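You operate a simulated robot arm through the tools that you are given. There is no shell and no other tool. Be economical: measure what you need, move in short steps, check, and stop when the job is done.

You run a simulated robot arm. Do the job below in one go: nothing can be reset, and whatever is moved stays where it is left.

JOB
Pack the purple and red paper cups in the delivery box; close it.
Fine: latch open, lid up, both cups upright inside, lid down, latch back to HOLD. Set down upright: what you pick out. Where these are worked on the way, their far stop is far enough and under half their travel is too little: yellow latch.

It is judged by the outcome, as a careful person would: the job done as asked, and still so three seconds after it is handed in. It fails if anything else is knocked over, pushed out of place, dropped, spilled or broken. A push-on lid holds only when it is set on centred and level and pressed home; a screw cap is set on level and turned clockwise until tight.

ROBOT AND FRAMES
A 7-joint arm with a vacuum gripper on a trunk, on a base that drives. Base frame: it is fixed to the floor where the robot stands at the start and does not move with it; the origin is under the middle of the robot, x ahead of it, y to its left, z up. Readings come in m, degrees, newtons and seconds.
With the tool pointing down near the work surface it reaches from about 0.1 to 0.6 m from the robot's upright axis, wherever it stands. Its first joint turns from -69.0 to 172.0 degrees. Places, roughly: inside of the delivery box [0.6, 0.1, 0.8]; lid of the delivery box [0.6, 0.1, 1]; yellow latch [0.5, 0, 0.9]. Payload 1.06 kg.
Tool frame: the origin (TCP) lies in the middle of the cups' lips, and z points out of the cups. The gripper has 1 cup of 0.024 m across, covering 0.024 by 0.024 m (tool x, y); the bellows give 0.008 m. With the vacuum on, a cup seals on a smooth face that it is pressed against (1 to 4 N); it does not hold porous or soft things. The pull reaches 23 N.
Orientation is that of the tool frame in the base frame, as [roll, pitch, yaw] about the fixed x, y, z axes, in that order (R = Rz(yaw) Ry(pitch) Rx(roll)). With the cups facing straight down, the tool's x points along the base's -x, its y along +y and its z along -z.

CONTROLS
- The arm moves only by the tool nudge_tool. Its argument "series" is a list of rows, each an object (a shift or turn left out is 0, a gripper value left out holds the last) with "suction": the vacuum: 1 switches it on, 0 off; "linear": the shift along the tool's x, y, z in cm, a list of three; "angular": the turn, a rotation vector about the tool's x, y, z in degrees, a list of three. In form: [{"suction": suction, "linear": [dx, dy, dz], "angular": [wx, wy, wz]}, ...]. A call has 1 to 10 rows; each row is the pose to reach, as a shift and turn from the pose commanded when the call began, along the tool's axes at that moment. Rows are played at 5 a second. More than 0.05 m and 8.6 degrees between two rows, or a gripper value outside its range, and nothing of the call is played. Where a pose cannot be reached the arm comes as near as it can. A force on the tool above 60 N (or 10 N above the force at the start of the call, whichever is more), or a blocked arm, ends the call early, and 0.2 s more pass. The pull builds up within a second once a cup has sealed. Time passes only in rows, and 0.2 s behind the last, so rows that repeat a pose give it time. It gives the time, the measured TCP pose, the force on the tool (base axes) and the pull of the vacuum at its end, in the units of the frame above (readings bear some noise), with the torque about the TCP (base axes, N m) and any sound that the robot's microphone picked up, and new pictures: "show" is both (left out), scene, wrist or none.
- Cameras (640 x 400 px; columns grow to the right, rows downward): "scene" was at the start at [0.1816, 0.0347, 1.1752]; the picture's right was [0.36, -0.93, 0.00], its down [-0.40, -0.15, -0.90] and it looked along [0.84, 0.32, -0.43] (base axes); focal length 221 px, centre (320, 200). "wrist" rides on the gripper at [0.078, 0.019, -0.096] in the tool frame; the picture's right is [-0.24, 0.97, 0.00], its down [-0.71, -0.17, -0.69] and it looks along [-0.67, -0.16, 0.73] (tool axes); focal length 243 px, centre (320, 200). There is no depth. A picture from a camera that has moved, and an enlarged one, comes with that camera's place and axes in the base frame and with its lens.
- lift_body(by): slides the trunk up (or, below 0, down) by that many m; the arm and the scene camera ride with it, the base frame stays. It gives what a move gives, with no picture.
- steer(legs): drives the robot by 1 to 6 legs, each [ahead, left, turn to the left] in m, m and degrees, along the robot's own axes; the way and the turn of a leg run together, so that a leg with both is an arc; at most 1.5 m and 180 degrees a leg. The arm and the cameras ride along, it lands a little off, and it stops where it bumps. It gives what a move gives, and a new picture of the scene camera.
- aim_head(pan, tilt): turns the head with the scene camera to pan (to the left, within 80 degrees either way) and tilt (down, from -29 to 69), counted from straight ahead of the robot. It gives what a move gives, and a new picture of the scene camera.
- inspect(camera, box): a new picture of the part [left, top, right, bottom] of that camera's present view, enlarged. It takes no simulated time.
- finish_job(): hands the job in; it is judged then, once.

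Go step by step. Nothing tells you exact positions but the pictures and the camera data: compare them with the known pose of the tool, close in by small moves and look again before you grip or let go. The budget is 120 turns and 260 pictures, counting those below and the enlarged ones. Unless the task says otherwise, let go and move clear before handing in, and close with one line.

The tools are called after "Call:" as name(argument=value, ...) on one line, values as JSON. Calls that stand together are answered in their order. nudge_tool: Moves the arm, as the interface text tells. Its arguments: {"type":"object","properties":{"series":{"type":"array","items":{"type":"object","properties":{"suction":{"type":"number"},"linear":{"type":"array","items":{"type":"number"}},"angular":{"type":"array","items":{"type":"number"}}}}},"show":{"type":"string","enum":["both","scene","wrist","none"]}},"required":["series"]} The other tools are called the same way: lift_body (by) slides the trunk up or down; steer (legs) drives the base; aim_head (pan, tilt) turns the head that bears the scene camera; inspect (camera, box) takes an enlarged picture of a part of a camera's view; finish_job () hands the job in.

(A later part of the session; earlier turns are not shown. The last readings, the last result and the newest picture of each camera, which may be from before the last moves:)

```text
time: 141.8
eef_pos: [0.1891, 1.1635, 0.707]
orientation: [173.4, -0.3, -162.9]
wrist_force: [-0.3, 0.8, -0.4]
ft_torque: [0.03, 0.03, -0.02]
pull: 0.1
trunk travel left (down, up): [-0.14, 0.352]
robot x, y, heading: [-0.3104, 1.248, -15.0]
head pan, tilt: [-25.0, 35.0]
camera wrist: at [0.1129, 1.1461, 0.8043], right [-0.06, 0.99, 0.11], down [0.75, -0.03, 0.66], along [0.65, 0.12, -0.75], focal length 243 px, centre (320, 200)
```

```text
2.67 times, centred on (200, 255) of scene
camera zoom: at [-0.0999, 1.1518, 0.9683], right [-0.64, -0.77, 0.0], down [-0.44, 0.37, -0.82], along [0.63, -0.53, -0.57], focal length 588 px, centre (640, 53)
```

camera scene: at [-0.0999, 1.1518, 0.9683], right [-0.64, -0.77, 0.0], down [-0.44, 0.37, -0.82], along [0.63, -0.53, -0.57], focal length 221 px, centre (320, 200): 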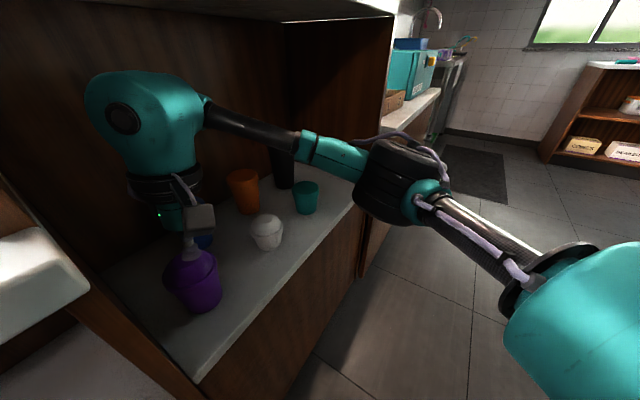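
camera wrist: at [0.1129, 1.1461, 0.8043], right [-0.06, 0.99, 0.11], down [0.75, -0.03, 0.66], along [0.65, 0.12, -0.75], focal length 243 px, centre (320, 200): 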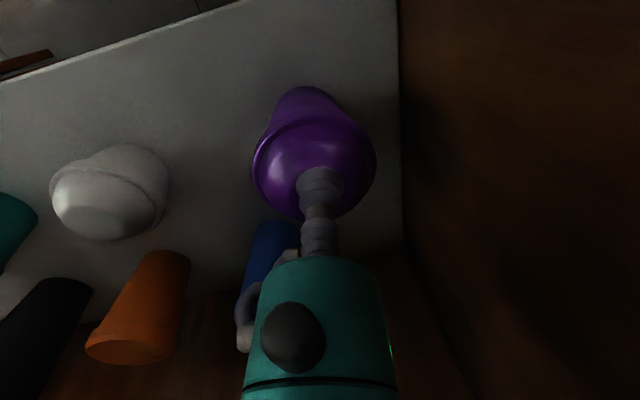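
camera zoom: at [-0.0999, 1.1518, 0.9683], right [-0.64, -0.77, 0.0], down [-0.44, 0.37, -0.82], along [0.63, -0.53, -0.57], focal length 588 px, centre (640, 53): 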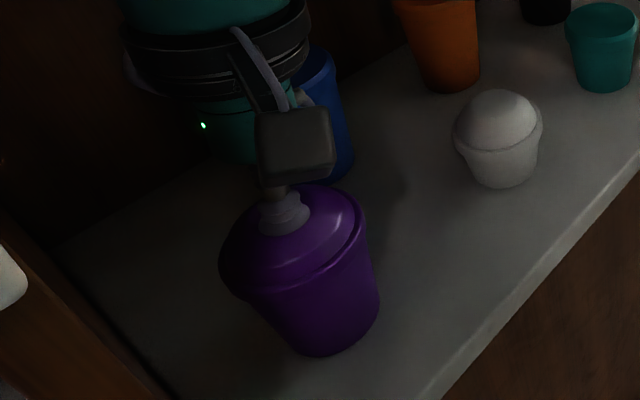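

The lip is over the crown, about 6 mm short. I correct that and keep descending in 2 mm steps.

Call:
nudge_tool(series=[{"suction": 1, "linear": [-0.6, 0, 0.1]}, {"suction": 1, "linear": [-0.6, -0.02, 0.3]}, {"suction": 1, "linear": [-0.6, -0.04, 0.5]}, {"suction": 1, "linear": [-0.6, -0.06, 0.7]}, {"suction": 1, "linear": [-0.6, -0.06, 0.7]}, {"suction": 1, "linear": [-0.6, -0.06, 0.7]}], show="none")

```text
time: 143.2
eef_pos: [0.1939, 1.1647, 0.7007]
orientation: [173.5, -0.2, -162.8]
wrist_force: [-3.3, 3.3, 17.4]
ft_torque: [-0.11, -0.17, -0.01]
pull: 23.2
trunk travel left (down, up): [-0.14, 0.352]
robot x, y, heading: [-0.3074, 1.2421, -15.1]
head pan, tilt: [-25.0, 35.0]
```

Sealed on the crown. I lift about 2.5 cm and check.

Call:
nudge_tool(series=[{"linear": [0, 0.05, -0.6]}, {"linear": [0, 0.1, -1.2]}, {"linear": [0, 0.2, -1.9]}, {"linear": [0, 0.3, -2.6]}, {"linear": [0, 0.3, -2.6]}])

```text
time: 144.4
eef_pos: [0.1941, 1.1642, 0.7263]
orientation: [173.3, -0.3, -162.9]
wrist_force: [0.2, -0.8, -2.7]
ft_torque: [-0.02, -0.04, -0.01]
pull: 23.1
trunk travel left (down, up): [-0.14, 0.352]
robot x, y, heading: [-0.3123, 1.2425, -15.0]
head pan, tilt: [-25.0, 35.0]
camera scene: at [-0.0998, 1.1518, 0.9683], right [-0.64, -0.77, 0.0], down [-0.44, 0.37, -0.82], along [0.63, -0.53, -0.57], focal length 221 px, centre (320, 200)
camera wrist: at [0.1174, 1.1485, 0.8236], right [-0.06, 0.99, 0.11], down [0.75, -0.03, 0.66], along [0.65, 0.12, -0.75], focal length 243 px, centre (320, 200)
```

scene: 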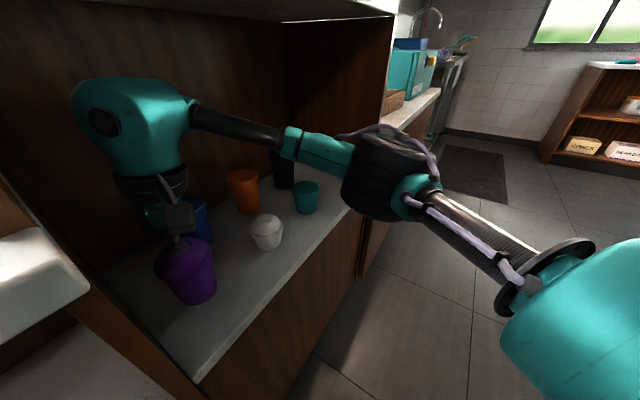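
wrist: 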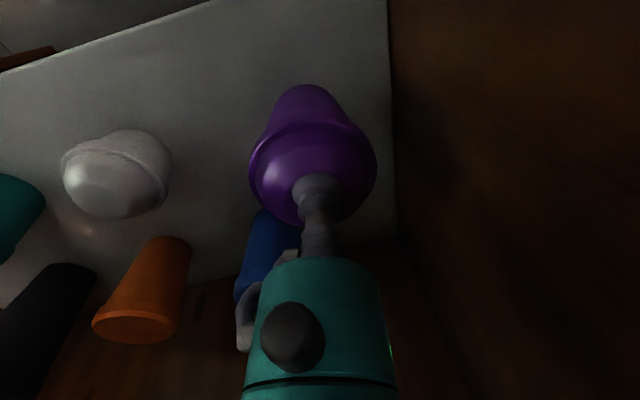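

Purple is held. I draw it out toward the shelf's front, then back the base straight away from the cabinet.

Call:
nudge_tool(series=[{"linear": [2.8, -0.2, -0.5]}, {"linear": [5.6, -0.4, -0.5]}, {"linear": [8.4, -0.4, -0.5]}, {"linear": [10.8, -0.4, -0.5]}], show="none")

Call:
steer(legs=[[-0.17, -0.106, 0]])

Call:
lift_body(by=0.35)

Call:
inspect(camera="wrist", box=[0, 0, 640, 400])

```text
time: 145.4
eef_pos: [0.0941, 1.1272, 0.7303]
orientation: [173.4, -0.4, -163.0]
wrist_force: [-0.2, -0.4, -2.2]
ft_torque: [-0.02, -0.02, -0.02]
pull: 23.1
trunk travel left (down, up): [-0.14, 0.352]
robot x, y, heading: [-0.3098, 1.2452, -14.9]
head pan, tilt: [-25.0, 35.0]
```

```text
time: 147.0
eef_pos: [-0.097, 1.0693, 0.73]
orientation: [173.4, -0.3, -162.9]
wrist_force: [0.0, 0.0, -3.3]
ft_torque: [-0.04, 0.02, -0.01]
pull: 22.9
trunk travel left (down, up): [-0.14, 0.352]
robot x, y, heading: [-0.5029, 1.187, -15.3]
head pan, tilt: [-25.0, 35.0]
camera scene: at [-0.2904, 1.0938, 0.9683], right [-0.64, -0.77, 0.0], down [-0.44, 0.37, -0.82], along [0.63, -0.53, -0.57], focal length 221 px, centre (320, 200)
```

scene: 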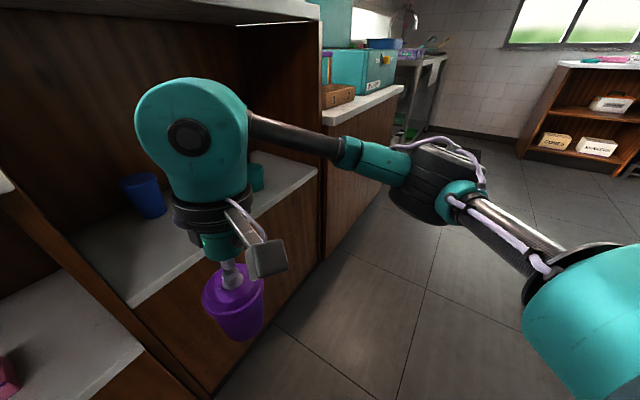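

```text
time: 150.4
eef_pos: [-0.0961, 1.0689, 1.0793]
orientation: [173.5, -0.3, -162.9]
wrist_force: [0.1, 0.1, -2.9]
ft_torque: [-0.02, 0.02, -0.03]
pull: 22.4
trunk travel left (down, up): [-0.49, 0.002]
robot x, y, heading: [-0.4985, 1.1873, -14.9]
head pan, tilt: [-25.0, 35.0]
```

```text
1.00 times, centred on (320, 200) of wrist (not enlarged: the box is as wide or as high as the picture)
camera zoom: at [-0.1734, 1.053, 1.1779], right [-0.06, 0.99, 0.11], down [0.75, -0.03, 0.66], along [0.65, 0.12, -0.75], focal length 243 px, centre (320, 200)
```

zoom: 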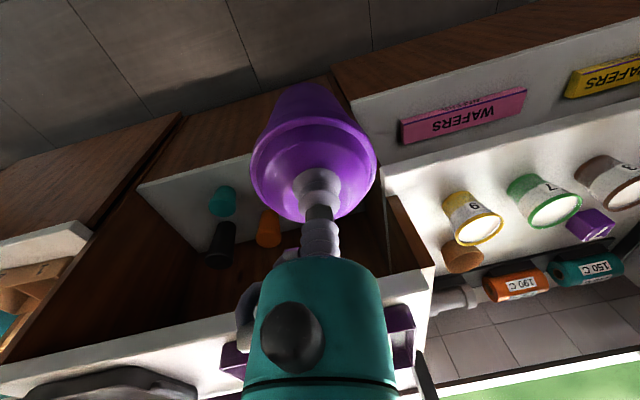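

Purple is safely held and raised. I drive back along the counter to the box and turn to face it.

Call:
steer(legs=[[0.688, -0.993, 0], [0, 0, 15]])

Call:
aim_head(pan=5, tilt=42)

```text
time: 160.5
eef_pos: [0.3246, 0.0212, 1.0808]
orientation: [173.4, -0.3, -148.0]
wrist_force: [0.5, 0.1, -2.4]
ft_torque: [-0.02, 0.0, 0.02]
pull: 22.8
trunk travel left (down, up): [-0.49, 0.002]
robot x, y, heading: [-0.0961, 0.0333, 0.0]
head pan, tilt: [-25.0, 35.0]
camera scene: at [-0.0122, -0.0044, 1.3399], right [-0.43, -0.9, 0.0], down [-0.52, 0.24, -0.82], along [0.74, -0.35, -0.57], focal length 221 px, centre (320, 200)
```

scene: 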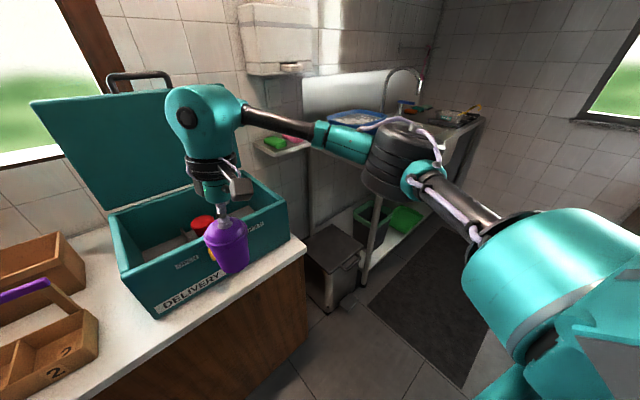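

```text
time: 161.4
eef_pos: [0.3244, 0.0205, 1.08]
orientation: [173.4, -0.3, -148.0]
wrist_force: [1.0, -0.1, -2.8]
ft_torque: [0.02, -0.02, -0.02]
pull: 23.2
trunk travel left (down, up): [-0.49, 0.002]
robot x, y, heading: [-0.0937, 0.0298, -0.2]
head pan, tilt: [5.0, 42.0]
camera scene: at [-0.0087, 0.04, 1.3294], right [0.08, -1.0, 0.0], down [-0.67, -0.06, -0.74], along [0.74, 0.06, -0.67], focal length 221 px, centre (320, 200)
```

scene: 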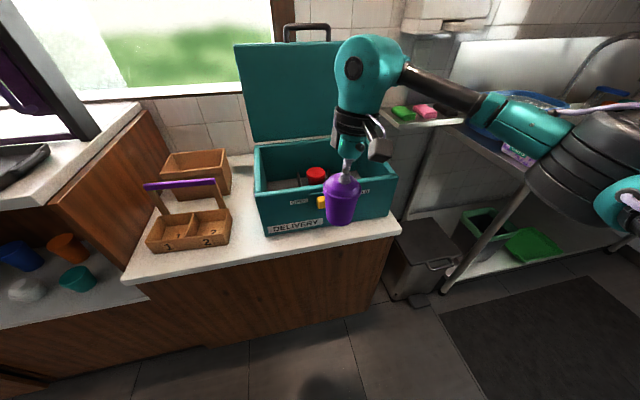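

Red is standing in the box; purple hangs upright. I raise it 4 cm, drive in, and carry it over the left back cell at about (0.620, 0.228).

Call:
nudge_tool(series=[{"linear": [0, 0.2, -2]}, {"linear": [0, 0.46, -4]}], show="none")

Call:
steer(legs=[[0.17, 0.03, 0]])

Call:
nudge_tool(series=[{"linear": [-2.7, 1, 0]}, {"linear": [-5.4, 2, 0]}, {"linear": [-8.1, 3, 0]}, {"linear": [-10.8, 4, 0]}, {"linear": [-13.5, 5, 0]}, {"linear": [-16.2, 6, 0]}, {"linear": [-19, 7, 0]}, {"linear": [-21.7, 8.4, 0]}, {"linear": [-21.7, 8.4, 0]}])

```text
time: 162.0
eef_pos: [0.3258, 0.0207, 1.1204]
orientation: [173.3, -0.3, -148.0]
wrist_force: [0.2, -0.5, -2.2]
ft_torque: [-0.03, -0.02, 0.03]
pull: 22.6
trunk travel left (down, up): [-0.49, 0.002]
robot x, y, heading: [-0.0944, 0.0305, 0.1]
head pan, tilt: [5.0, 42.0]
```

```text
time: 163.5
eef_pos: [0.4961, 0.0506, 1.1203]
orientation: [173.3, -0.5, -147.9]
wrist_force: [0.6, -0.5, -2.6]
ft_torque: [-0.04, -0.01, -0.04]
pull: 22.9
trunk travel left (down, up): [-0.49, 0.002]
robot x, y, heading: [0.075, 0.0547, -0.2]
head pan, tilt: [5.0, 42.0]
camera scene: at [0.162, 0.0694, 1.3293], right [0.09, -1.0, 0.0], down [-0.67, -0.06, -0.74], along [0.74, 0.06, -0.67], focal length 221 px, centre (320, 200)
```

scene: 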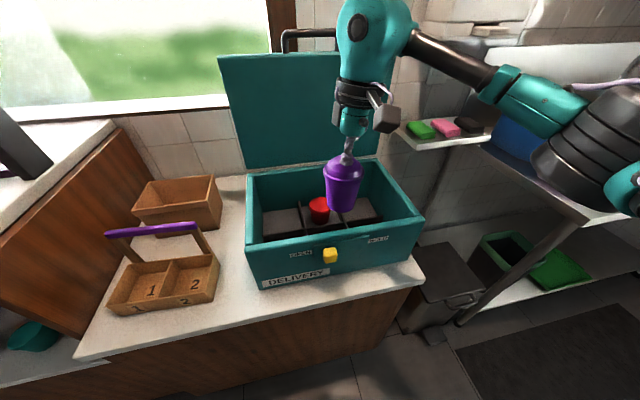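

```text
time: 165.5
eef_pos: [0.5437, 0.1866, 1.1189]
orientation: [173.4, -0.3, -147.8]
wrist_force: [0.6, -0.2, -2.1]
ft_torque: [-0.04, -0.04, -0.02]
pull: 22.7
out of reach, approached as far as the arm can: row 4, 5, 6, 7, 8, 9
trunk travel left (down, up): [-0.49, 0.002]
robot x, y, heading: [0.0721, 0.0561, -0.1]
head pan, tilt: [5.0, 42.0]
camera scene: at [0.1611, 0.0694, 1.3294], right [0.09, -1.0, 0.0], down [-0.67, -0.06, -0.74], along [0.74, 0.06, -0.67], focal length 221 px, centre (320, 200)
camera wrist: at [0.4726, 0.1517, 1.2157], right [-0.31, 0.94, 0.11], down [0.73, 0.17, 0.66], along [0.6, 0.29, -0.75], focal length 243 px, centre (320, 200)
```

scene: 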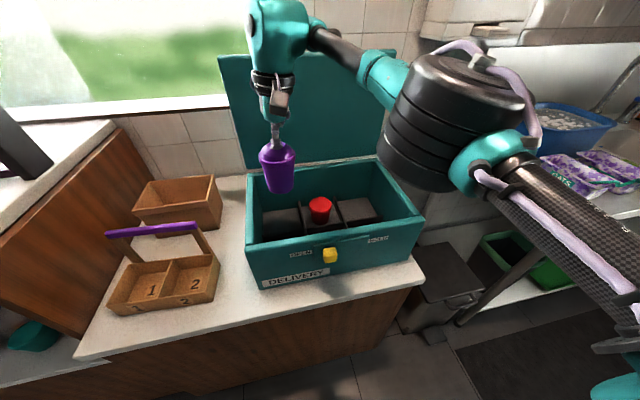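
wrist: 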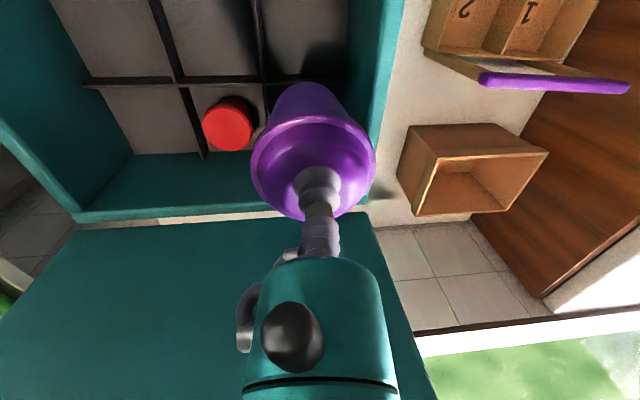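

The back row is out of reach with the vertical tool, but the front left cell (centre about (0.499, 0.191)) is reachable and the wrist clears the front wall. I move over it.

Call:
nudge_tool(series=[{"linear": [1.8, 1.4, 0]}, {"linear": [3.56, 2.74, 0]}, {"linear": [3.56, 2.74, 0]}])

```text
time: 166.3
eef_pos: [0.4993, 0.1948, 1.1235]
orientation: [173.4, -0.4, -147.9]
wrist_force: [0.2, -0.3, -2.0]
ft_torque: [-0.03, -0.01, -0.02]
pull: 23.0
trunk travel left (down, up): [-0.49, 0.002]
robot x, y, heading: [0.0756, 0.0637, -0.0]
head pan, tilt: [5.0, 42.0]
camera scene: at [0.1612, 0.0693, 1.3294], right [0.09, -1.0, 0.0], down [-0.67, -0.06, -0.74], along [0.74, 0.06, -0.67], focal length 221 px, centre (320, 200)
camera wrist: at [0.4301, 0.1584, 1.221], right [-0.31, 0.94, 0.11], down [0.74, 0.17, 0.66], along [0.6, 0.29, -0.75], focal length 243 px, centre (320, 200)
```

scene: 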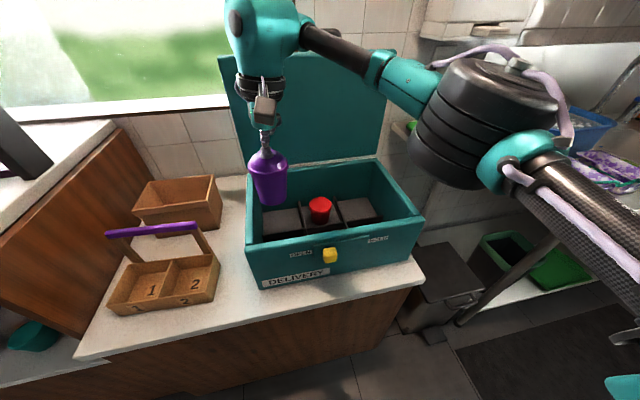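
wrist: 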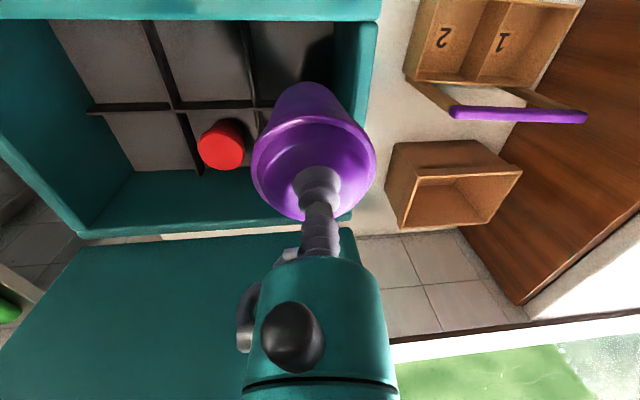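

It is over the front left cell; I nudge 1 cm deeper and lower to just above.

Call:
nudge_tool(series=[{"linear": [-0.7, -0.5, 0]}, {"linear": [-0.7, -1, 4]}, {"linear": [-0.7, -1.5, 8]}, {"linear": [-0.7, -1.9, 12]}, {"linear": [-0.7, -2.3, 16]}, {"linear": [-0.7, -2.3, 16]}])

Call:
inspect(camera="scene", box=[210, 100, 430, 300])

```text
time: 167.7
eef_pos: [0.508, 0.1943, 0.9631]
orientation: [173.4, -0.3, -147.9]
wrist_force: [-0.5, -0.3, -2.8]
ft_torque: [-0.02, -0.01, 0.01]
pull: 22.6
trunk travel left (down, up): [-0.49, 0.002]
robot x, y, heading: [0.074, 0.0577, -0.0]
head pan, tilt: [5.0, 42.0]
camera scene: at [0.161, 0.0693, 1.3294], right [0.09, -1.0, 0.0], down [-0.67, -0.06, -0.74], along [0.74, 0.06, -0.67], focal length 221 px, centre (320, 200)
camera wrist: at [0.4375, 0.1581, 1.0596], right [-0.31, 0.94, 0.11], down [0.74, 0.17, 0.66], along [0.6, 0.29, -0.75], focal length 243 px, centre (320, 200)
```

scene: 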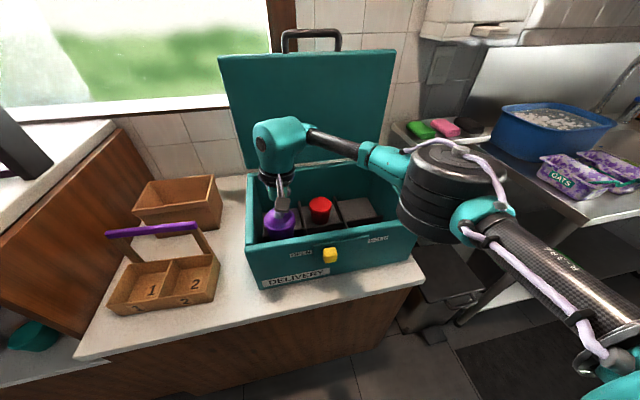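
wrist: 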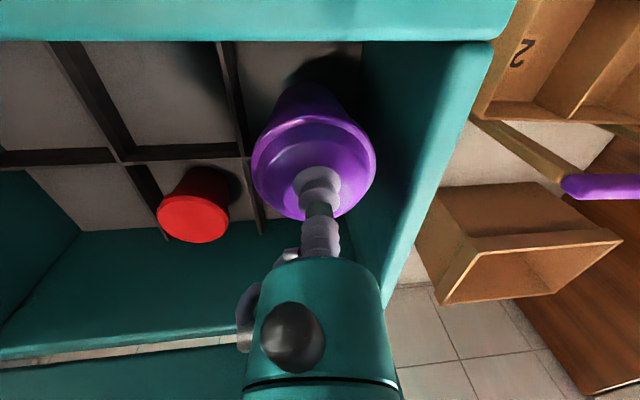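

```text
2.00 times, centred on (320, 200) of scene
camera zoom: at [0.161, 0.0693, 1.3294], right [0.09, -1.0, 0.0], down [-0.67, -0.06, -0.74], along [0.74, 0.06, -0.67], focal length 441 px, centre (320, 200)
```

zoom: 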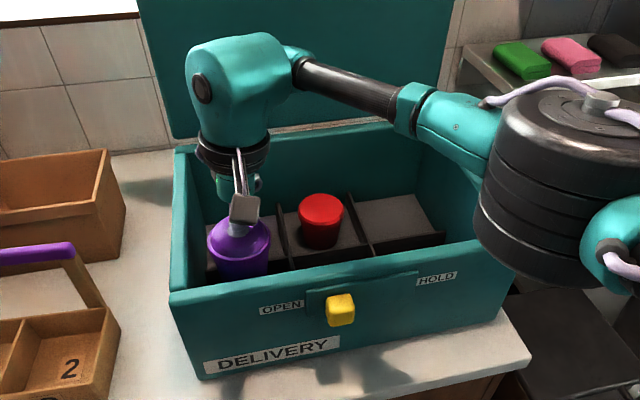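

Purple descends well centred in its cell and the elbow is clear. I continue down with small steps to touch.

Call:
nudge_tool(series=[{"linear": [0, -0.17, 1.5]}, {"linear": [0, -0.35, 3]}, {"linear": [0, -0.5, 4.2]}, {"linear": [0, -0.55, 4.8]}, {"linear": [0, -0.58, 5.1]}, {"linear": [0, -0.58, 5.1]}], show="wrist")

```text
time: 169.1
eef_pos: [0.5074, 0.1947, 0.911]
orientation: [173.4, -0.3, -147.9]
wrist_force: [0.3, 0.1, -1.3]
ft_torque: [-0.04, -0.01, -0.01]
pull: 22.8
trunk travel left (down, up): [-0.49, 0.002]
robot x, y, heading: [0.0766, 0.0634, -0.2]
head pan, tilt: [5.0, 42.0]
camera wrist: at [0.4377, 0.1593, 1.0083], right [-0.31, 0.94, 0.11], down [0.74, 0.17, 0.66], along [0.6, 0.29, -0.75], focal length 243 px, centre (320, 200)
```

wrist: 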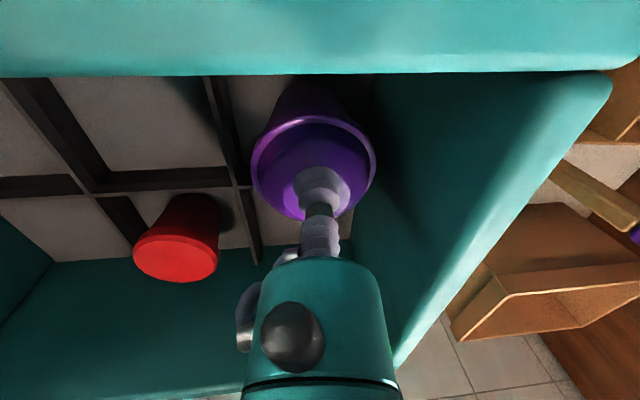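

Call:
nudge_tool(series=[{"linear": [0, -0.02, 0.2]}, {"linear": [0, -0.05, 0.4]}, {"linear": [0, -0.07, 0.6]}, {"linear": [0, -0.07, 0.6]}], show="none")

```text
time: 170.1
eef_pos: [0.507, 0.1938, 0.9041]
orientation: [173.4, -0.3, -148.0]
wrist_force: [-0.6, -0.4, -3.1]
ft_torque: [-0.02, 0.0, 0.0]
pull: 23.4
trunk travel left (down, up): [-0.49, 0.002]
robot x, y, heading: [0.0719, 0.0592, -0.1]
head pan, tilt: [5.0, 42.0]
```

Not yet down; a few millimetres more.

Call:
nudge_tool(series=[{"linear": [0, -0.02, 0.2]}, {"linear": [0, -0.05, 0.4]}, {"linear": [0, -0.06, 0.5]}, {"linear": [0, -0.06, 0.5]}], show="none")

```text
time: 171.1
eef_pos: [0.5056, 0.1942, 0.9007]
orientation: [173.4, -0.2, -147.9]
wrist_force: [-3.6, 0.5, 11.4]
ft_torque: [-0.09, -0.12, -0.03]
pull: 23.1
trunk travel left (down, up): [-0.49, 0.002]
robot x, y, heading: [0.0759, 0.0573, -0.2]
head pan, tilt: [5.0, 42.0]
```

Contact. I ease up 1 mm, release, wait, then lift away.

Call:
nudge_tool(series=[{"suction": 0, "linear": [0, 0.01, -0.12]}, {"suction": 0, "linear": [0, 0.01, -0.12]}, {"suction": 0, "linear": [0, 0.01, -0.12]}, {"suction": 0, "linear": [0, 0.01, -0.12]}, {"suction": 0, "linear": [0, 0.01, -0.12]}, {"linear": [0, 0.07, -0.6]}, {"linear": [0, 0.17, -1.5]}, {"linear": [0, 0.35, -3]}])

```text
time: 172.9
eef_pos: [0.5073, 0.1941, 0.9294]
orientation: [173.3, -0.3, -147.9]
wrist_force: [-0.1, -0.7, -0.2]
ft_torque: [0.0, -0.02, 0.02]
pull: 0.1
trunk travel left (down, up): [-0.49, 0.002]
robot x, y, heading: [0.0772, 0.0607, -0.3]
head pan, tilt: [5.0, 42.0]
camera scene: at [0.1609, 0.0692, 1.3294], right [0.09, -1.0, 0.0], down [-0.67, -0.06, -0.74], along [0.74, 0.06, -0.67], focal length 221 px, centre (320, 200)
camera wrist: at [0.4376, 0.1587, 1.0265], right [-0.31, 0.94, 0.11], down [0.74, 0.17, 0.66], along [0.6, 0.29, -0.75], focal length 243 px, centre (320, 200)
```

scene: 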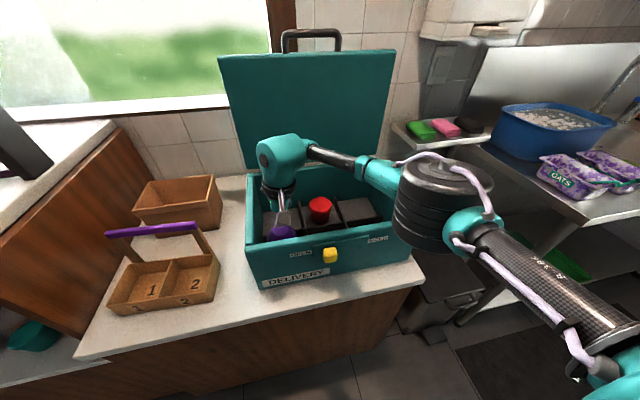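
wrist: 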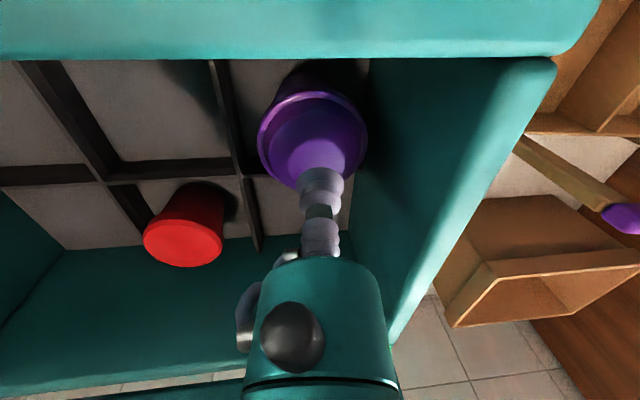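

Purple stands upright in its cell, released. I rise clear, straighten the tool and line it up with the box.

Call:
nudge_tool(series=[{"linear": [0, 0.5, -4.5]}, {"linear": [0, 1, -9]}, {"linear": [0, 1.5, -13.5]}, {"linear": [0, 2, -18]}, {"linear": [3, 2, -20]}, {"linear": [7, 2, -20], "angular": [6.6, 0, 0]}], show="none")

Call:
nudge_tool(series=[{"linear": [2, -3, 0], "angular": [0, 0, 7.5]}, {"linear": [4, -6, 0], "angular": [0, 0, 15]}, {"linear": [4, -6, 0], "angular": [0, 0, 15]}])

```text
time: 174.3
eef_pos: [0.4507, 0.1532, 1.1291]
orientation: [-180.0, -0.3, -147.9]
wrist_force: [-0.1, -0.4, 0.4]
ft_torque: [0.01, -0.04, -0.03]
pull: 0.0
trunk travel left (down, up): [-0.49, 0.002]
robot x, y, heading: [0.0759, 0.0596, 0.0]
head pan, tilt: [5.0, 42.0]
```

```text
time: 175.1
eef_pos: [0.4497, 0.082, 1.1325]
orientation: [-179.9, -0.4, -163.0]
wrist_force: [-0.2, -0.6, -1.0]
ft_torque: [0.02, 0.02, -0.02]
pull: 0.1
trunk travel left (down, up): [-0.49, 0.002]
robot x, y, heading: [0.0734, 0.0643, 0.1]
head pan, tilt: [5.0, 42.0]
camera scene: at [0.1609, 0.0696, 1.3294], right [0.09, -1.0, 0.0], down [-0.67, -0.06, -0.74], along [0.74, 0.06, -0.67], focal length 221 px, centre (320, 200)
camera wrist: at [0.3696, 0.0767, 1.2279], right [-0.06, 1.0, 0.0], down [0.73, 0.05, 0.68], along [0.68, 0.04, -0.73], focal length 243 px, centre (320, 200)
```

scene: 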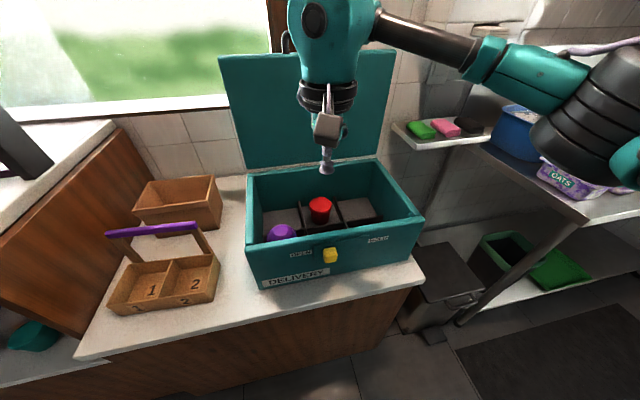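
wrist: 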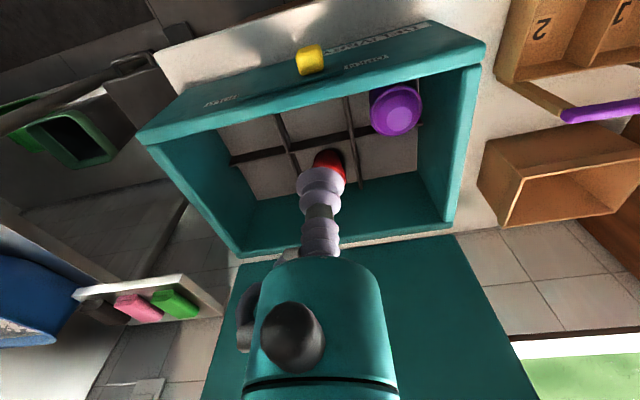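

Both cups stand upright in the box. Now I turn the tool level, pointing at the lid's inner face, to draw the lid forward by suction.

Call:
nudge_tool(series=[{"linear": [-1.7, 0, -0.5], "angular": [0, -8, 0]}, {"linear": [-3.4, 0, -1], "angular": [0, -16, 0]}, {"linear": [-5.1, 0, -1.5], "angular": [0, -24, 0]}, {"linear": [-6.8, 0, -2], "angular": [0, -32, 0]}, {"linear": [-8.5, 0, -2.5], "angular": [0, -40, 0]}, {"linear": [-10.2, 0, -3], "angular": [0, -48, 0]}, {"linear": [-11.9, 0, -3.5], "angular": [0, -56, 0]}, {"linear": [-13.6, 0, -4], "angular": [0, -64, 0]}, {"linear": [-15.3, 0, -4.5], "angular": [0, -72, 0]}, {"linear": [-17, 0, -5], "angular": [0, -80, 0]}])

```text
time: 177.3
eef_pos: [0.6114, 0.1337, 1.1806]
orientation: [-179.4, 79.8, -162.3]
wrist_force: [-0.7, 0.4, -0.6]
ft_torque: [-0.03, 0.01, 0.02]
pull: 0.0
trunk travel left (down, up): [-0.49, 0.002]
robot x, y, heading: [0.0766, 0.0613, 0.0]
head pan, tilt: [5.0, 42.0]
camera scene: at [0.1612, 0.0694, 1.3294], right [0.09, -1.0, 0.0], down [-0.67, -0.06, -0.74], along [0.74, 0.06, -0.67], focal length 221 px, centre (320, 200)
camera wrist: at [0.5021, 0.1186, 1.12], right [-0.25, 0.94, 0.23], down [-0.47, -0.32, 0.82], along [0.85, 0.09, 0.53], focal length 243 px, centre (320, 200)
```

scene: 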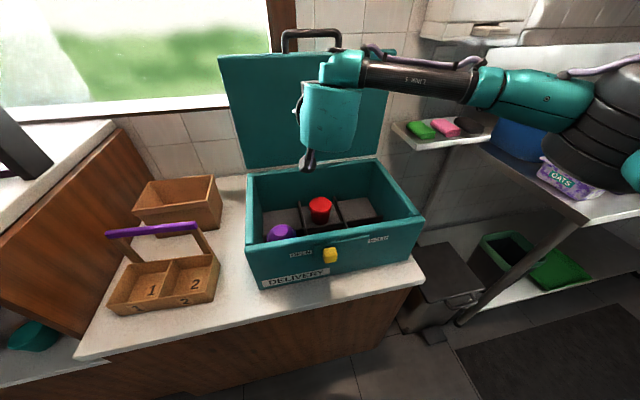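
wrist: 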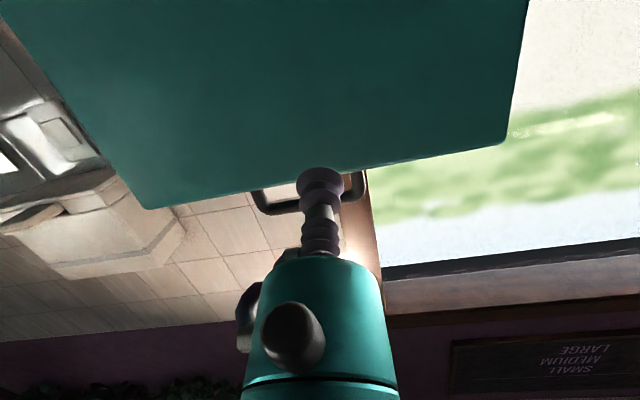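

The lid's inner face is about 12 cm ahead. I approach with the vacuum on, slowly at the end.

Call:
nudge_tool(series=[{"suction": 1, "linear": [-0.7, 0, 3.9], "angular": [0, -6, 0]}, {"suction": 1, "linear": [-1.4, 0, 7.9], "angular": [0, -12, 0]}, {"suction": 1, "linear": [-1.7, 0, 9.6], "angular": [0, -12, 0]}, {"suction": 1, "linear": [-1.8, 0, 10.3], "angular": [0, -12, 0]}, {"suction": 1, "linear": [-1.85, 0, 10.7], "angular": [0, -12, 0]}, {"suction": 1, "linear": [-1.9, 0, 11.1], "angular": [0, -12, 0]}, {"suction": 1, "linear": [-2, 0, 11.5], "angular": [0, -12, 0]}, {"suction": 1, "linear": [-2, 0, 11.9], "angular": [0, -12, 0]}, {"suction": 1, "linear": [-2, 0, 11.9], "angular": [0, -12, 0]}])

```text
time: 179.3
eef_pos: [0.7278, 0.1683, 1.1803]
orientation: [-3.2, 88.3, 14.0]
wrist_force: [0.3, 0.0, -0.2]
ft_torque: [0.01, 0.02, -0.03]
pull: 0.0
trunk travel left (down, up): [-0.49, 0.002]
robot x, y, heading: [0.074, 0.0584, -0.1]
head pan, tilt: [5.0, 42.0]
camera scene: at [0.1609, 0.0693, 1.3294], right [0.09, -1.0, 0.0], down [-0.67, -0.06, -0.74], along [0.74, 0.06, -0.67], focal length 221 px, centre (320, 200)
camera wrist: at [0.6317, 0.158, 1.0984], right [-0.29, 0.93, 0.23], down [-0.62, -0.37, 0.69], along [0.72, 0.06, 0.69], focal length 243 px, centre (320, 200)
```

scene: 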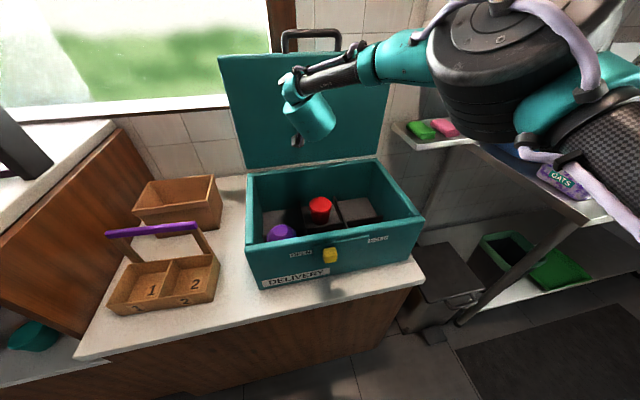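
wrist: 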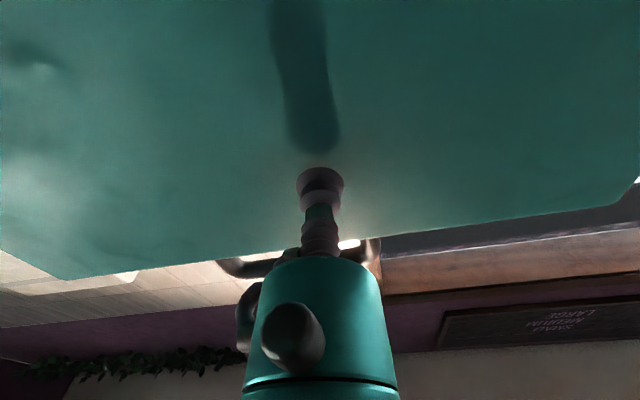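

Close but not touching. I keep creeping forward.

Call:
nudge_tool(series=[{"suction": 1, "linear": [0, 0, 0.5]}, {"suction": 1, "linear": [0, 0, 1]}, {"suction": 1, "linear": [0, 0, 1.4]}, {"suction": 1, "linear": [0, 0, 1.8]}, {"suction": 1, "linear": [0, 0, 2.2]}, {"suction": 1, "linear": [0, 0, 2.6]}, {"suction": 1, "linear": [0, 0, 2.6]}], show="wrist")

```text
time: 180.9
eef_pos: [0.7521, 0.1761, 1.1794]
orientation: [-3.5, 88.2, 13.6]
wrist_force: [-0.5, 0.0, 5.8]
ft_torque: [-0.03, 0.23, 0.05]
pull: 22.6
trunk travel left (down, up): [-0.49, 0.002]
robot x, y, heading: [0.0734, 0.0599, 0.3]
head pan, tilt: [5.0, 42.0]
camera wrist: at [0.6576, 0.1661, 1.0993], right [-0.29, 0.93, 0.23], down [-0.63, -0.37, 0.69], along [0.72, 0.06, 0.69], focal length 243 px, centre (320, 200)
```

wrist: 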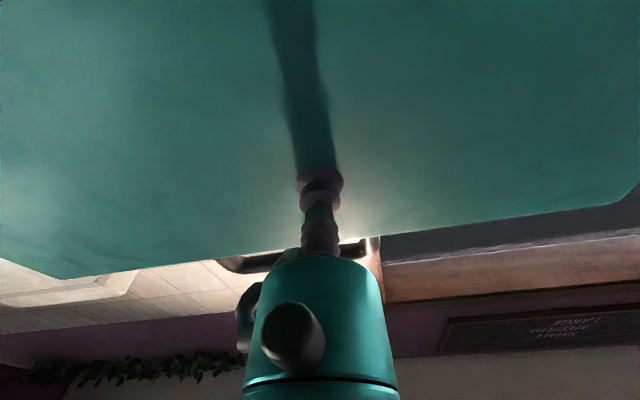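

Sealed on the lid's inner face. I swing the lid forward along its arc, turning the tool with it.

Call:
nudge_tool(series=[{"linear": [0.15, 0, -1.6], "angular": [0, -4, 0]}, {"linear": [0.43, 0, -3.18], "angular": [0, -8, 0]}, {"linear": [0.82, 0, -4.72], "angular": [0, -12, 0]}, {"linear": [1.3, 0, -6.27], "angular": [0, -16, 0]}, {"linear": [1.93, 0, -7.76], "angular": [0, -20, 0]}, {"linear": [1.93, 0, -7.76], "angular": [0, -20, 0]}])

```text
time: 182.3
eef_pos: [0.6425, 0.166, 1.201]
orientation: [2.0, 70.3, 17.0]
wrist_force: [-0.1, 5.6, -6.5]
ft_torque: [0.06, -0.18, 0.05]
pull: 22.9
out of reach, approached as far as the arm can: row 2, 3, 4, 5, 6
trunk travel left (down, up): [-0.49, 0.002]
robot x, y, heading: [0.0795, 0.0562, 0.0]
head pan, tilt: [5.0, 42.0]
camera scene: at [0.1613, 0.0704, 1.3294], right [0.09, -1.0, 0.0], down [-0.67, -0.06, -0.74], along [0.74, 0.06, -0.67], focal length 221 px, centre (320, 200)
camera wrist: at [0.575, 0.1679, 1.0954], right [-0.33, 0.92, 0.23], down [-0.81, -0.4, 0.43], along [0.49, -0.05, 0.87], focal length 243 px, centre (320, 200)
```

scene: 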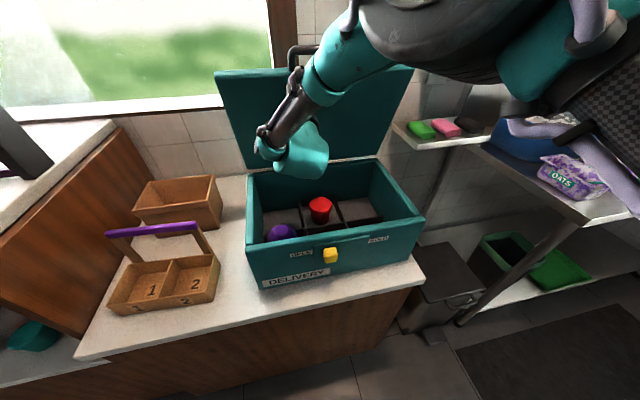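
wrist: 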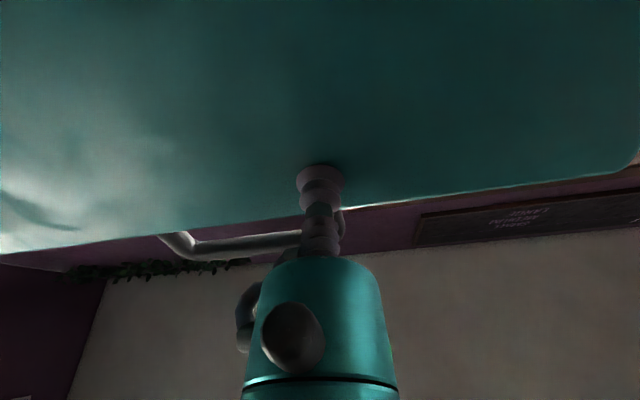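

The lid follows (about 65°). I continue back and down a bit more.

Call:
nudge_tool(series=[{"linear": [0.8, 0, -1.7], "angular": [0, -3, 0]}, {"linear": [1.6, 0, -3.4], "angular": [0, -6, 0]}, {"linear": [2.4, 0, -5.1], "angular": [0, -9, 0]}, {"linear": [3.4, 0, -6.6], "angular": [0, -12, 0]}, {"linear": [3.4, 0, -6.6], "angular": [0, -12, 0]}])

```text
time: 183.5
eef_pos: [0.5689, 0.1178, 1.2049]
orientation: [3.8, 59.9, 16.3]
wrist_force: [0.7, 0.4, 0.8]
ft_torque: [-0.01, 0.01, -0.02]
pull: 0.1
out of reach, approached as far as the arm can: row 1, 2, 3, 4, 5
trunk travel left (down, up): [-0.49, 0.002]
robot x, y, heading: [0.075, 0.0584, -0.1]
head pan, tilt: [5.0, 42.0]
camera scene: at [0.1608, 0.0693, 1.3294], right [0.09, -1.0, 0.0], down [-0.67, -0.06, -0.74], along [0.74, 0.06, -0.67], focal length 221 px, centre (320, 200)
camera wrist: at [0.5212, 0.1285, 1.0902], right [-0.33, 0.91, 0.24], down [-0.88, -0.39, 0.26], along [0.33, -0.12, 0.94], focal length 243 px, centre (320, 200)
```

scene: 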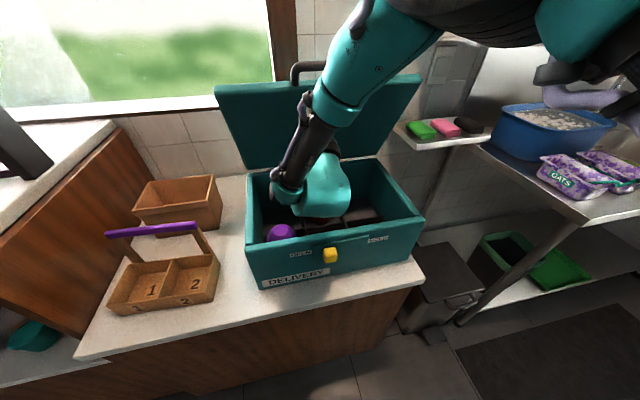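
wrist: 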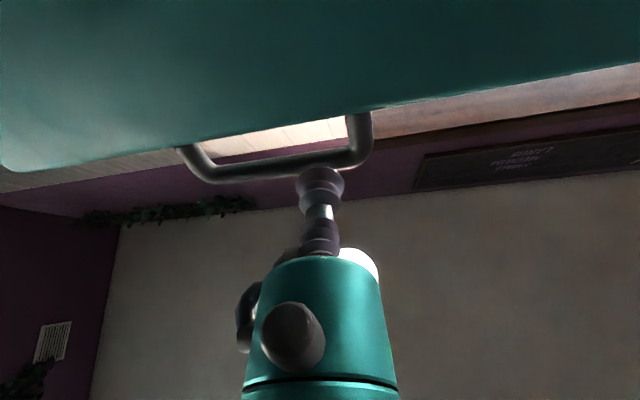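

The seal has let go but the lid stays at about 60°. I'll withdraw from beneath it and turn the tool forward-down, to lay the stem over the handle bar and press it down.

Call:
nudge_tool(series=[{"suction": 0, "linear": [0.4, 0, -2.5], "angular": [0, 5, 0]}, {"suction": 0, "linear": [1.2, 0, -5.9], "angular": [0, 12, 0]}, {"linear": [1.2, 0, -5.9], "angular": [0, 20, 0]}, {"linear": [1.2, 0, -5.9], "angular": [0, 28, 0]}, {"linear": [1.2, 0, -5.9], "angular": [0, 36, 0]}, {"linear": [1.2, 0, -5.9], "angular": [0, 44, 0]}, {"linear": [1.2, 0, -5.9], "angular": [0, 52, 0]}, {"linear": [1.2, 0, -5.9], "angular": [0, 60, 0]}])

```text
time: 185.3
eef_pos: [0.5272, 0.1111, 1.1608]
orientation: [178.2, 61.7, -166.4]
wrist_force: [0.7, 0.4, 0.6]
ft_torque: [0.02, 0.02, 0.0]
pull: 0.2
trunk travel left (down, up): [-0.49, 0.002]
robot x, y, heading: [0.0743, 0.0601, -0.2]
head pan, tilt: [5.0, 42.0]
camera scene: at [0.161, 0.0691, 1.3294], right [0.09, -1.0, 0.0], down [-0.67, -0.06, -0.74], along [0.74, 0.06, -0.67], focal length 221 px, centre (320, 200)
camera wrist: at [0.4047, 0.0968, 1.1387], right [-0.14, 0.96, 0.22], down [-0.21, -0.25, 0.95], along [0.97, 0.09, 0.24], focal length 243 px, centre (320, 200)
```

scene: 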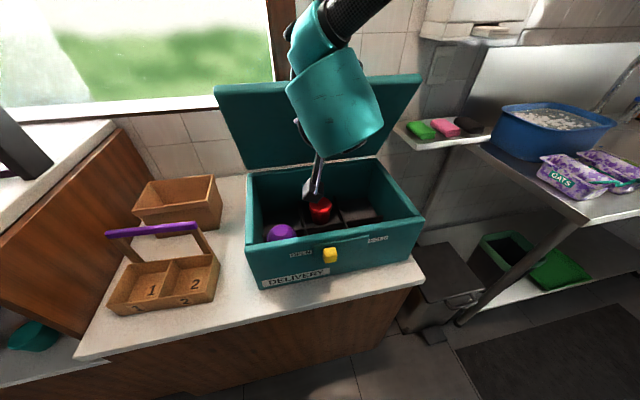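
wrist: 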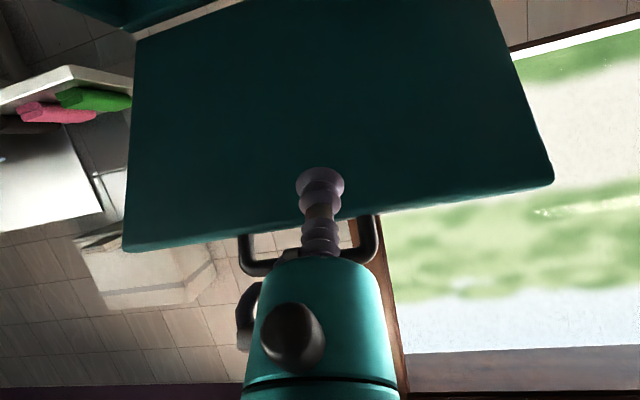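

The bar is at about n 0.64, z 1.23. I rise in front of it, then come over it along the tool's axis.

Call:
nudge_tool(series=[{"linear": [-4, 0, -1.1], "angular": [0, 2, 0]}, {"linear": [-8, 0, -2.2], "angular": [0, 4, 0]}, {"linear": [-12, 0, -3.3], "angular": [0, 6, 0]}, {"linear": [-15.4, 0, -4.2], "angular": [0, 7, 0]}, {"linear": [-15.4, 0, -4.2], "angular": [0, 7, 0]}])

```text
time: 186.5
eef_pos: [0.5631, 0.1192, 1.3175]
orientation: [178.7, 54.7, -166.1]
wrist_force: [0.0, -0.4, 0.7]
ft_torque: [-0.03, 0.01, -0.03]
pull: 0.0
trunk travel left (down, up): [-0.49, 0.002]
robot x, y, heading: [0.0748, 0.0585, 0.1]
head pan, tilt: [5.0, 42.0]
camera scene: at [0.1609, 0.0692, 1.3294], right [0.09, -1.0, 0.0], down [-0.67, -0.06, -0.74], along [0.74, 0.06, -0.67], focal length 221 px, centre (320, 200)
camera wrist: at [0.4387, 0.1042, 1.3092], right [-0.12, 0.97, 0.2], down [-0.1, -0.22, 0.97], along [0.99, 0.1, 0.12], focal length 243 px, centre (320, 200)
```

scene: 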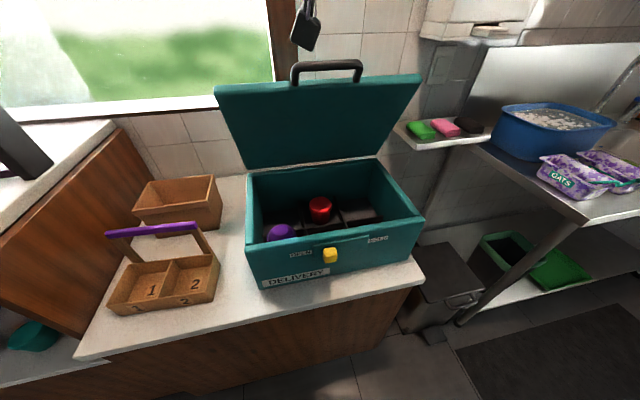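
wrist: 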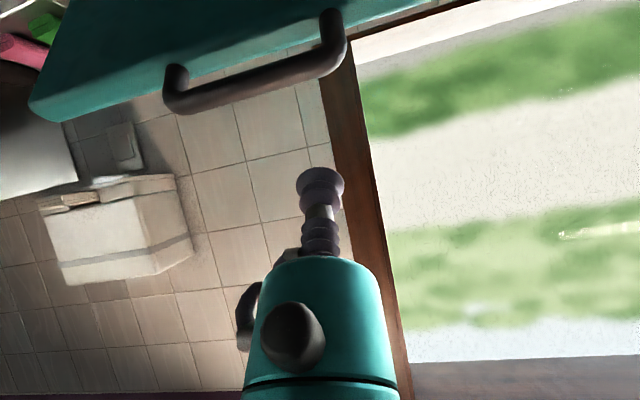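

Clear sight now: bar centre at (0.651, 0.096, 1.232). I shift right to its middle and go over it along the tool's axis.

Call:
nudge_tool(series=[{"linear": [-0.6, -1.8, 0]}, {"linear": [-0.8, -3.6, 1]}, {"linear": [-0.8, -3.6, 5]}, {"linear": [-0.8, -3.6, 9]}, {"linear": [-0.8, -3.6, 12.5]}, {"linear": [-0.8, -3.6, 15]}, {"linear": [-0.8, -3.6, 15]}])

```text
time: 188.1
eef_pos: [0.6938, 0.1174, 1.2366]
orientation: [178.8, 54.8, -166.0]
wrist_force: [-0.3, -0.2, -0.3]
ft_torque: [-0.03, 0.02, -0.02]
pull: 0.0
trunk travel left (down, up): [-0.49, 0.002]
robot x, y, heading: [0.0752, 0.059, -0.2]
head pan, tilt: [5.0, 42.0]
camera scene: at [0.1607, 0.0692, 1.3294], right [0.09, -1.0, 0.0], down [-0.67, -0.06, -0.74], along [0.74, 0.06, -0.67], focal length 221 px, centre (320, 200)
camera wrist: at [0.5692, 0.1037, 1.2284], right [-0.12, 0.97, 0.2], down [-0.1, -0.22, 0.97], along [0.99, 0.1, 0.12], focal length 243 px, centre (320, 200)
```

scene: 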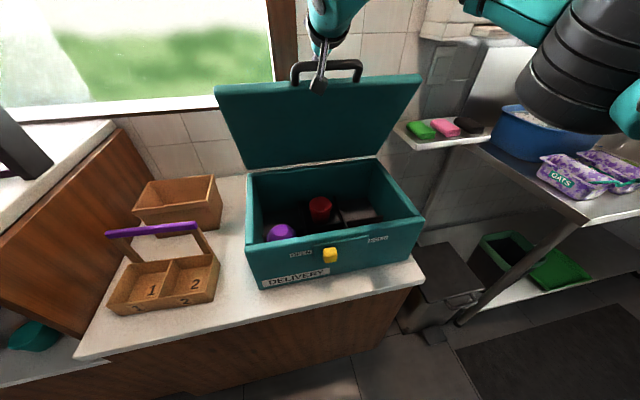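
wrist: 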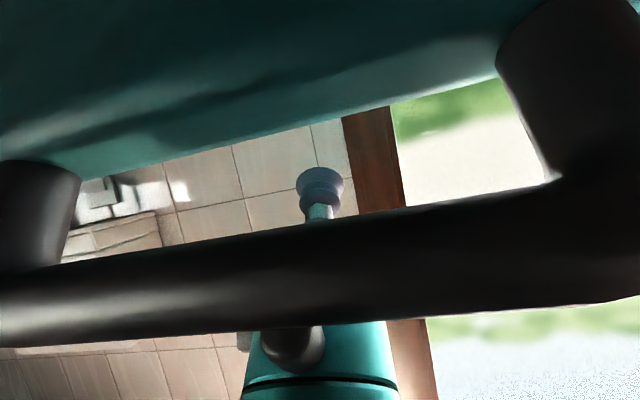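

The stem lies just behind and above the bar. I press it perpendicular to the tool, back and down along the lid's arc.

Call:
nudge_tool(series=[{"linear": [2, 0, -0.7]}, {"linear": [4.1, 0, -1.5]}, {"linear": [6.2, 0, -2.3]}, {"linear": [8.2, 0, -2.9], "angular": [0, -3, 0]}, {"linear": [8.2, 0, -2.9], "angular": [0, -3, 0]}])

```text
time: 189.3
eef_pos: [0.6238, 0.0991, 1.1872]
orientation: [178.6, 57.9, -166.2]
wrist_force: [-0.1, -0.3, -0.2]
ft_torque: [0.03, 0.02, 0.01]
pull: 0.0
trunk travel left (down, up): [-0.49, 0.002]
robot x, y, heading: [0.0735, 0.0607, -0.1]
head pan, tilt: [5.0, 42.0]
camera scene: at [0.1611, 0.0694, 1.3294], right [0.09, -1.0, 0.0], down [-0.67, -0.06, -0.74], along [0.74, 0.06, -0.67], focal length 221 px, centre (320, 200)
camera wrist: at [0.501, 0.0857, 1.1718], right [-0.13, 0.97, 0.21], down [-0.15, -0.23, 0.96], along [0.98, 0.09, 0.17], focal length 243 px, centre (320, 200)
```

scene: 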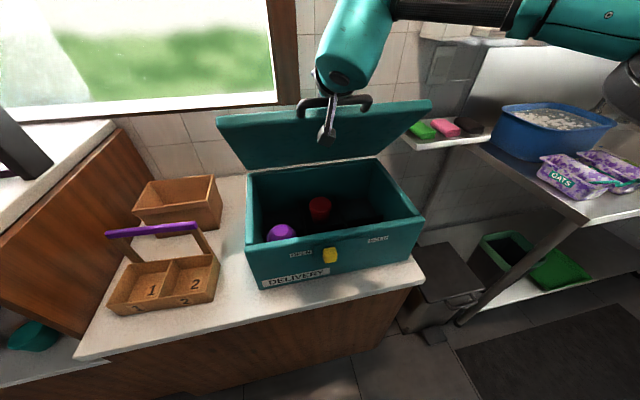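
wrist: 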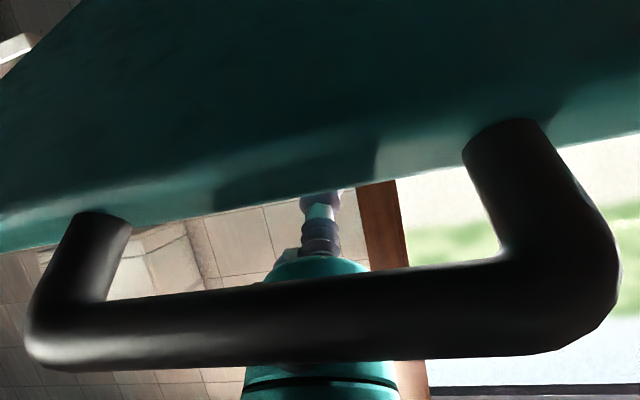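

The lid comes down with it (about 48°). I continue pressing along the arc.

Call:
nudge_tool(series=[{"linear": [2.5, 0, -1.2]}, {"linear": [5, 0, -2.2]}, {"linear": [7.5, 0, -2.8]}, {"linear": [10.5, 0, -3.2], "angular": [0, -3, 0]}, {"linear": [13.5, 0, -3.2], "angular": [0, -6, 0]}, {"linear": [13.5, 0, -3.2], "angular": [0, -6, 0]}])

```text
time: 190.7
eef_pos: [0.5286, 0.0756, 1.0888]
orientation: [178.3, 63.7, -166.5]
wrist_force: [-0.9, -0.3, -0.4]
ft_torque: [0.0, -0.03, -0.07]
pull: 0.1
trunk travel left (down, up): [-0.49, 0.002]
robot x, y, heading: [0.0782, 0.06, 0.0]
head pan, tilt: [5.0, 42.0]
camera scene: at [0.1609, 0.0693, 1.3294], right [0.09, -1.0, 0.0], down [-0.67, -0.06, -0.74], along [0.74, 0.06, -0.67], focal length 221 px, centre (320, 200)
camera wrist: at [0.4058, 0.0626, 1.0619], right [-0.15, 0.96, 0.22], down [-0.24, -0.26, 0.94], along [0.96, 0.09, 0.27], focal length 243 px, centre (320, 200)
```

scene: 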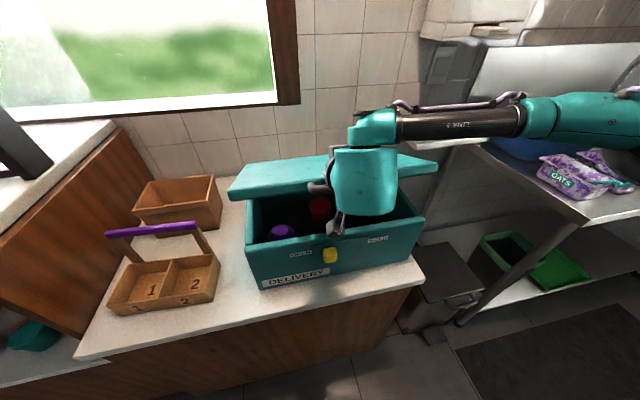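
wrist: 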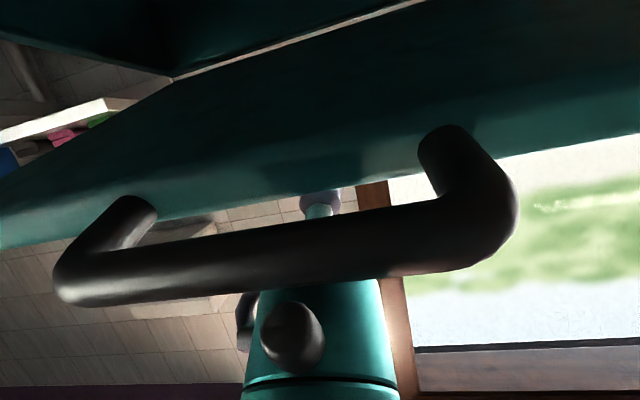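

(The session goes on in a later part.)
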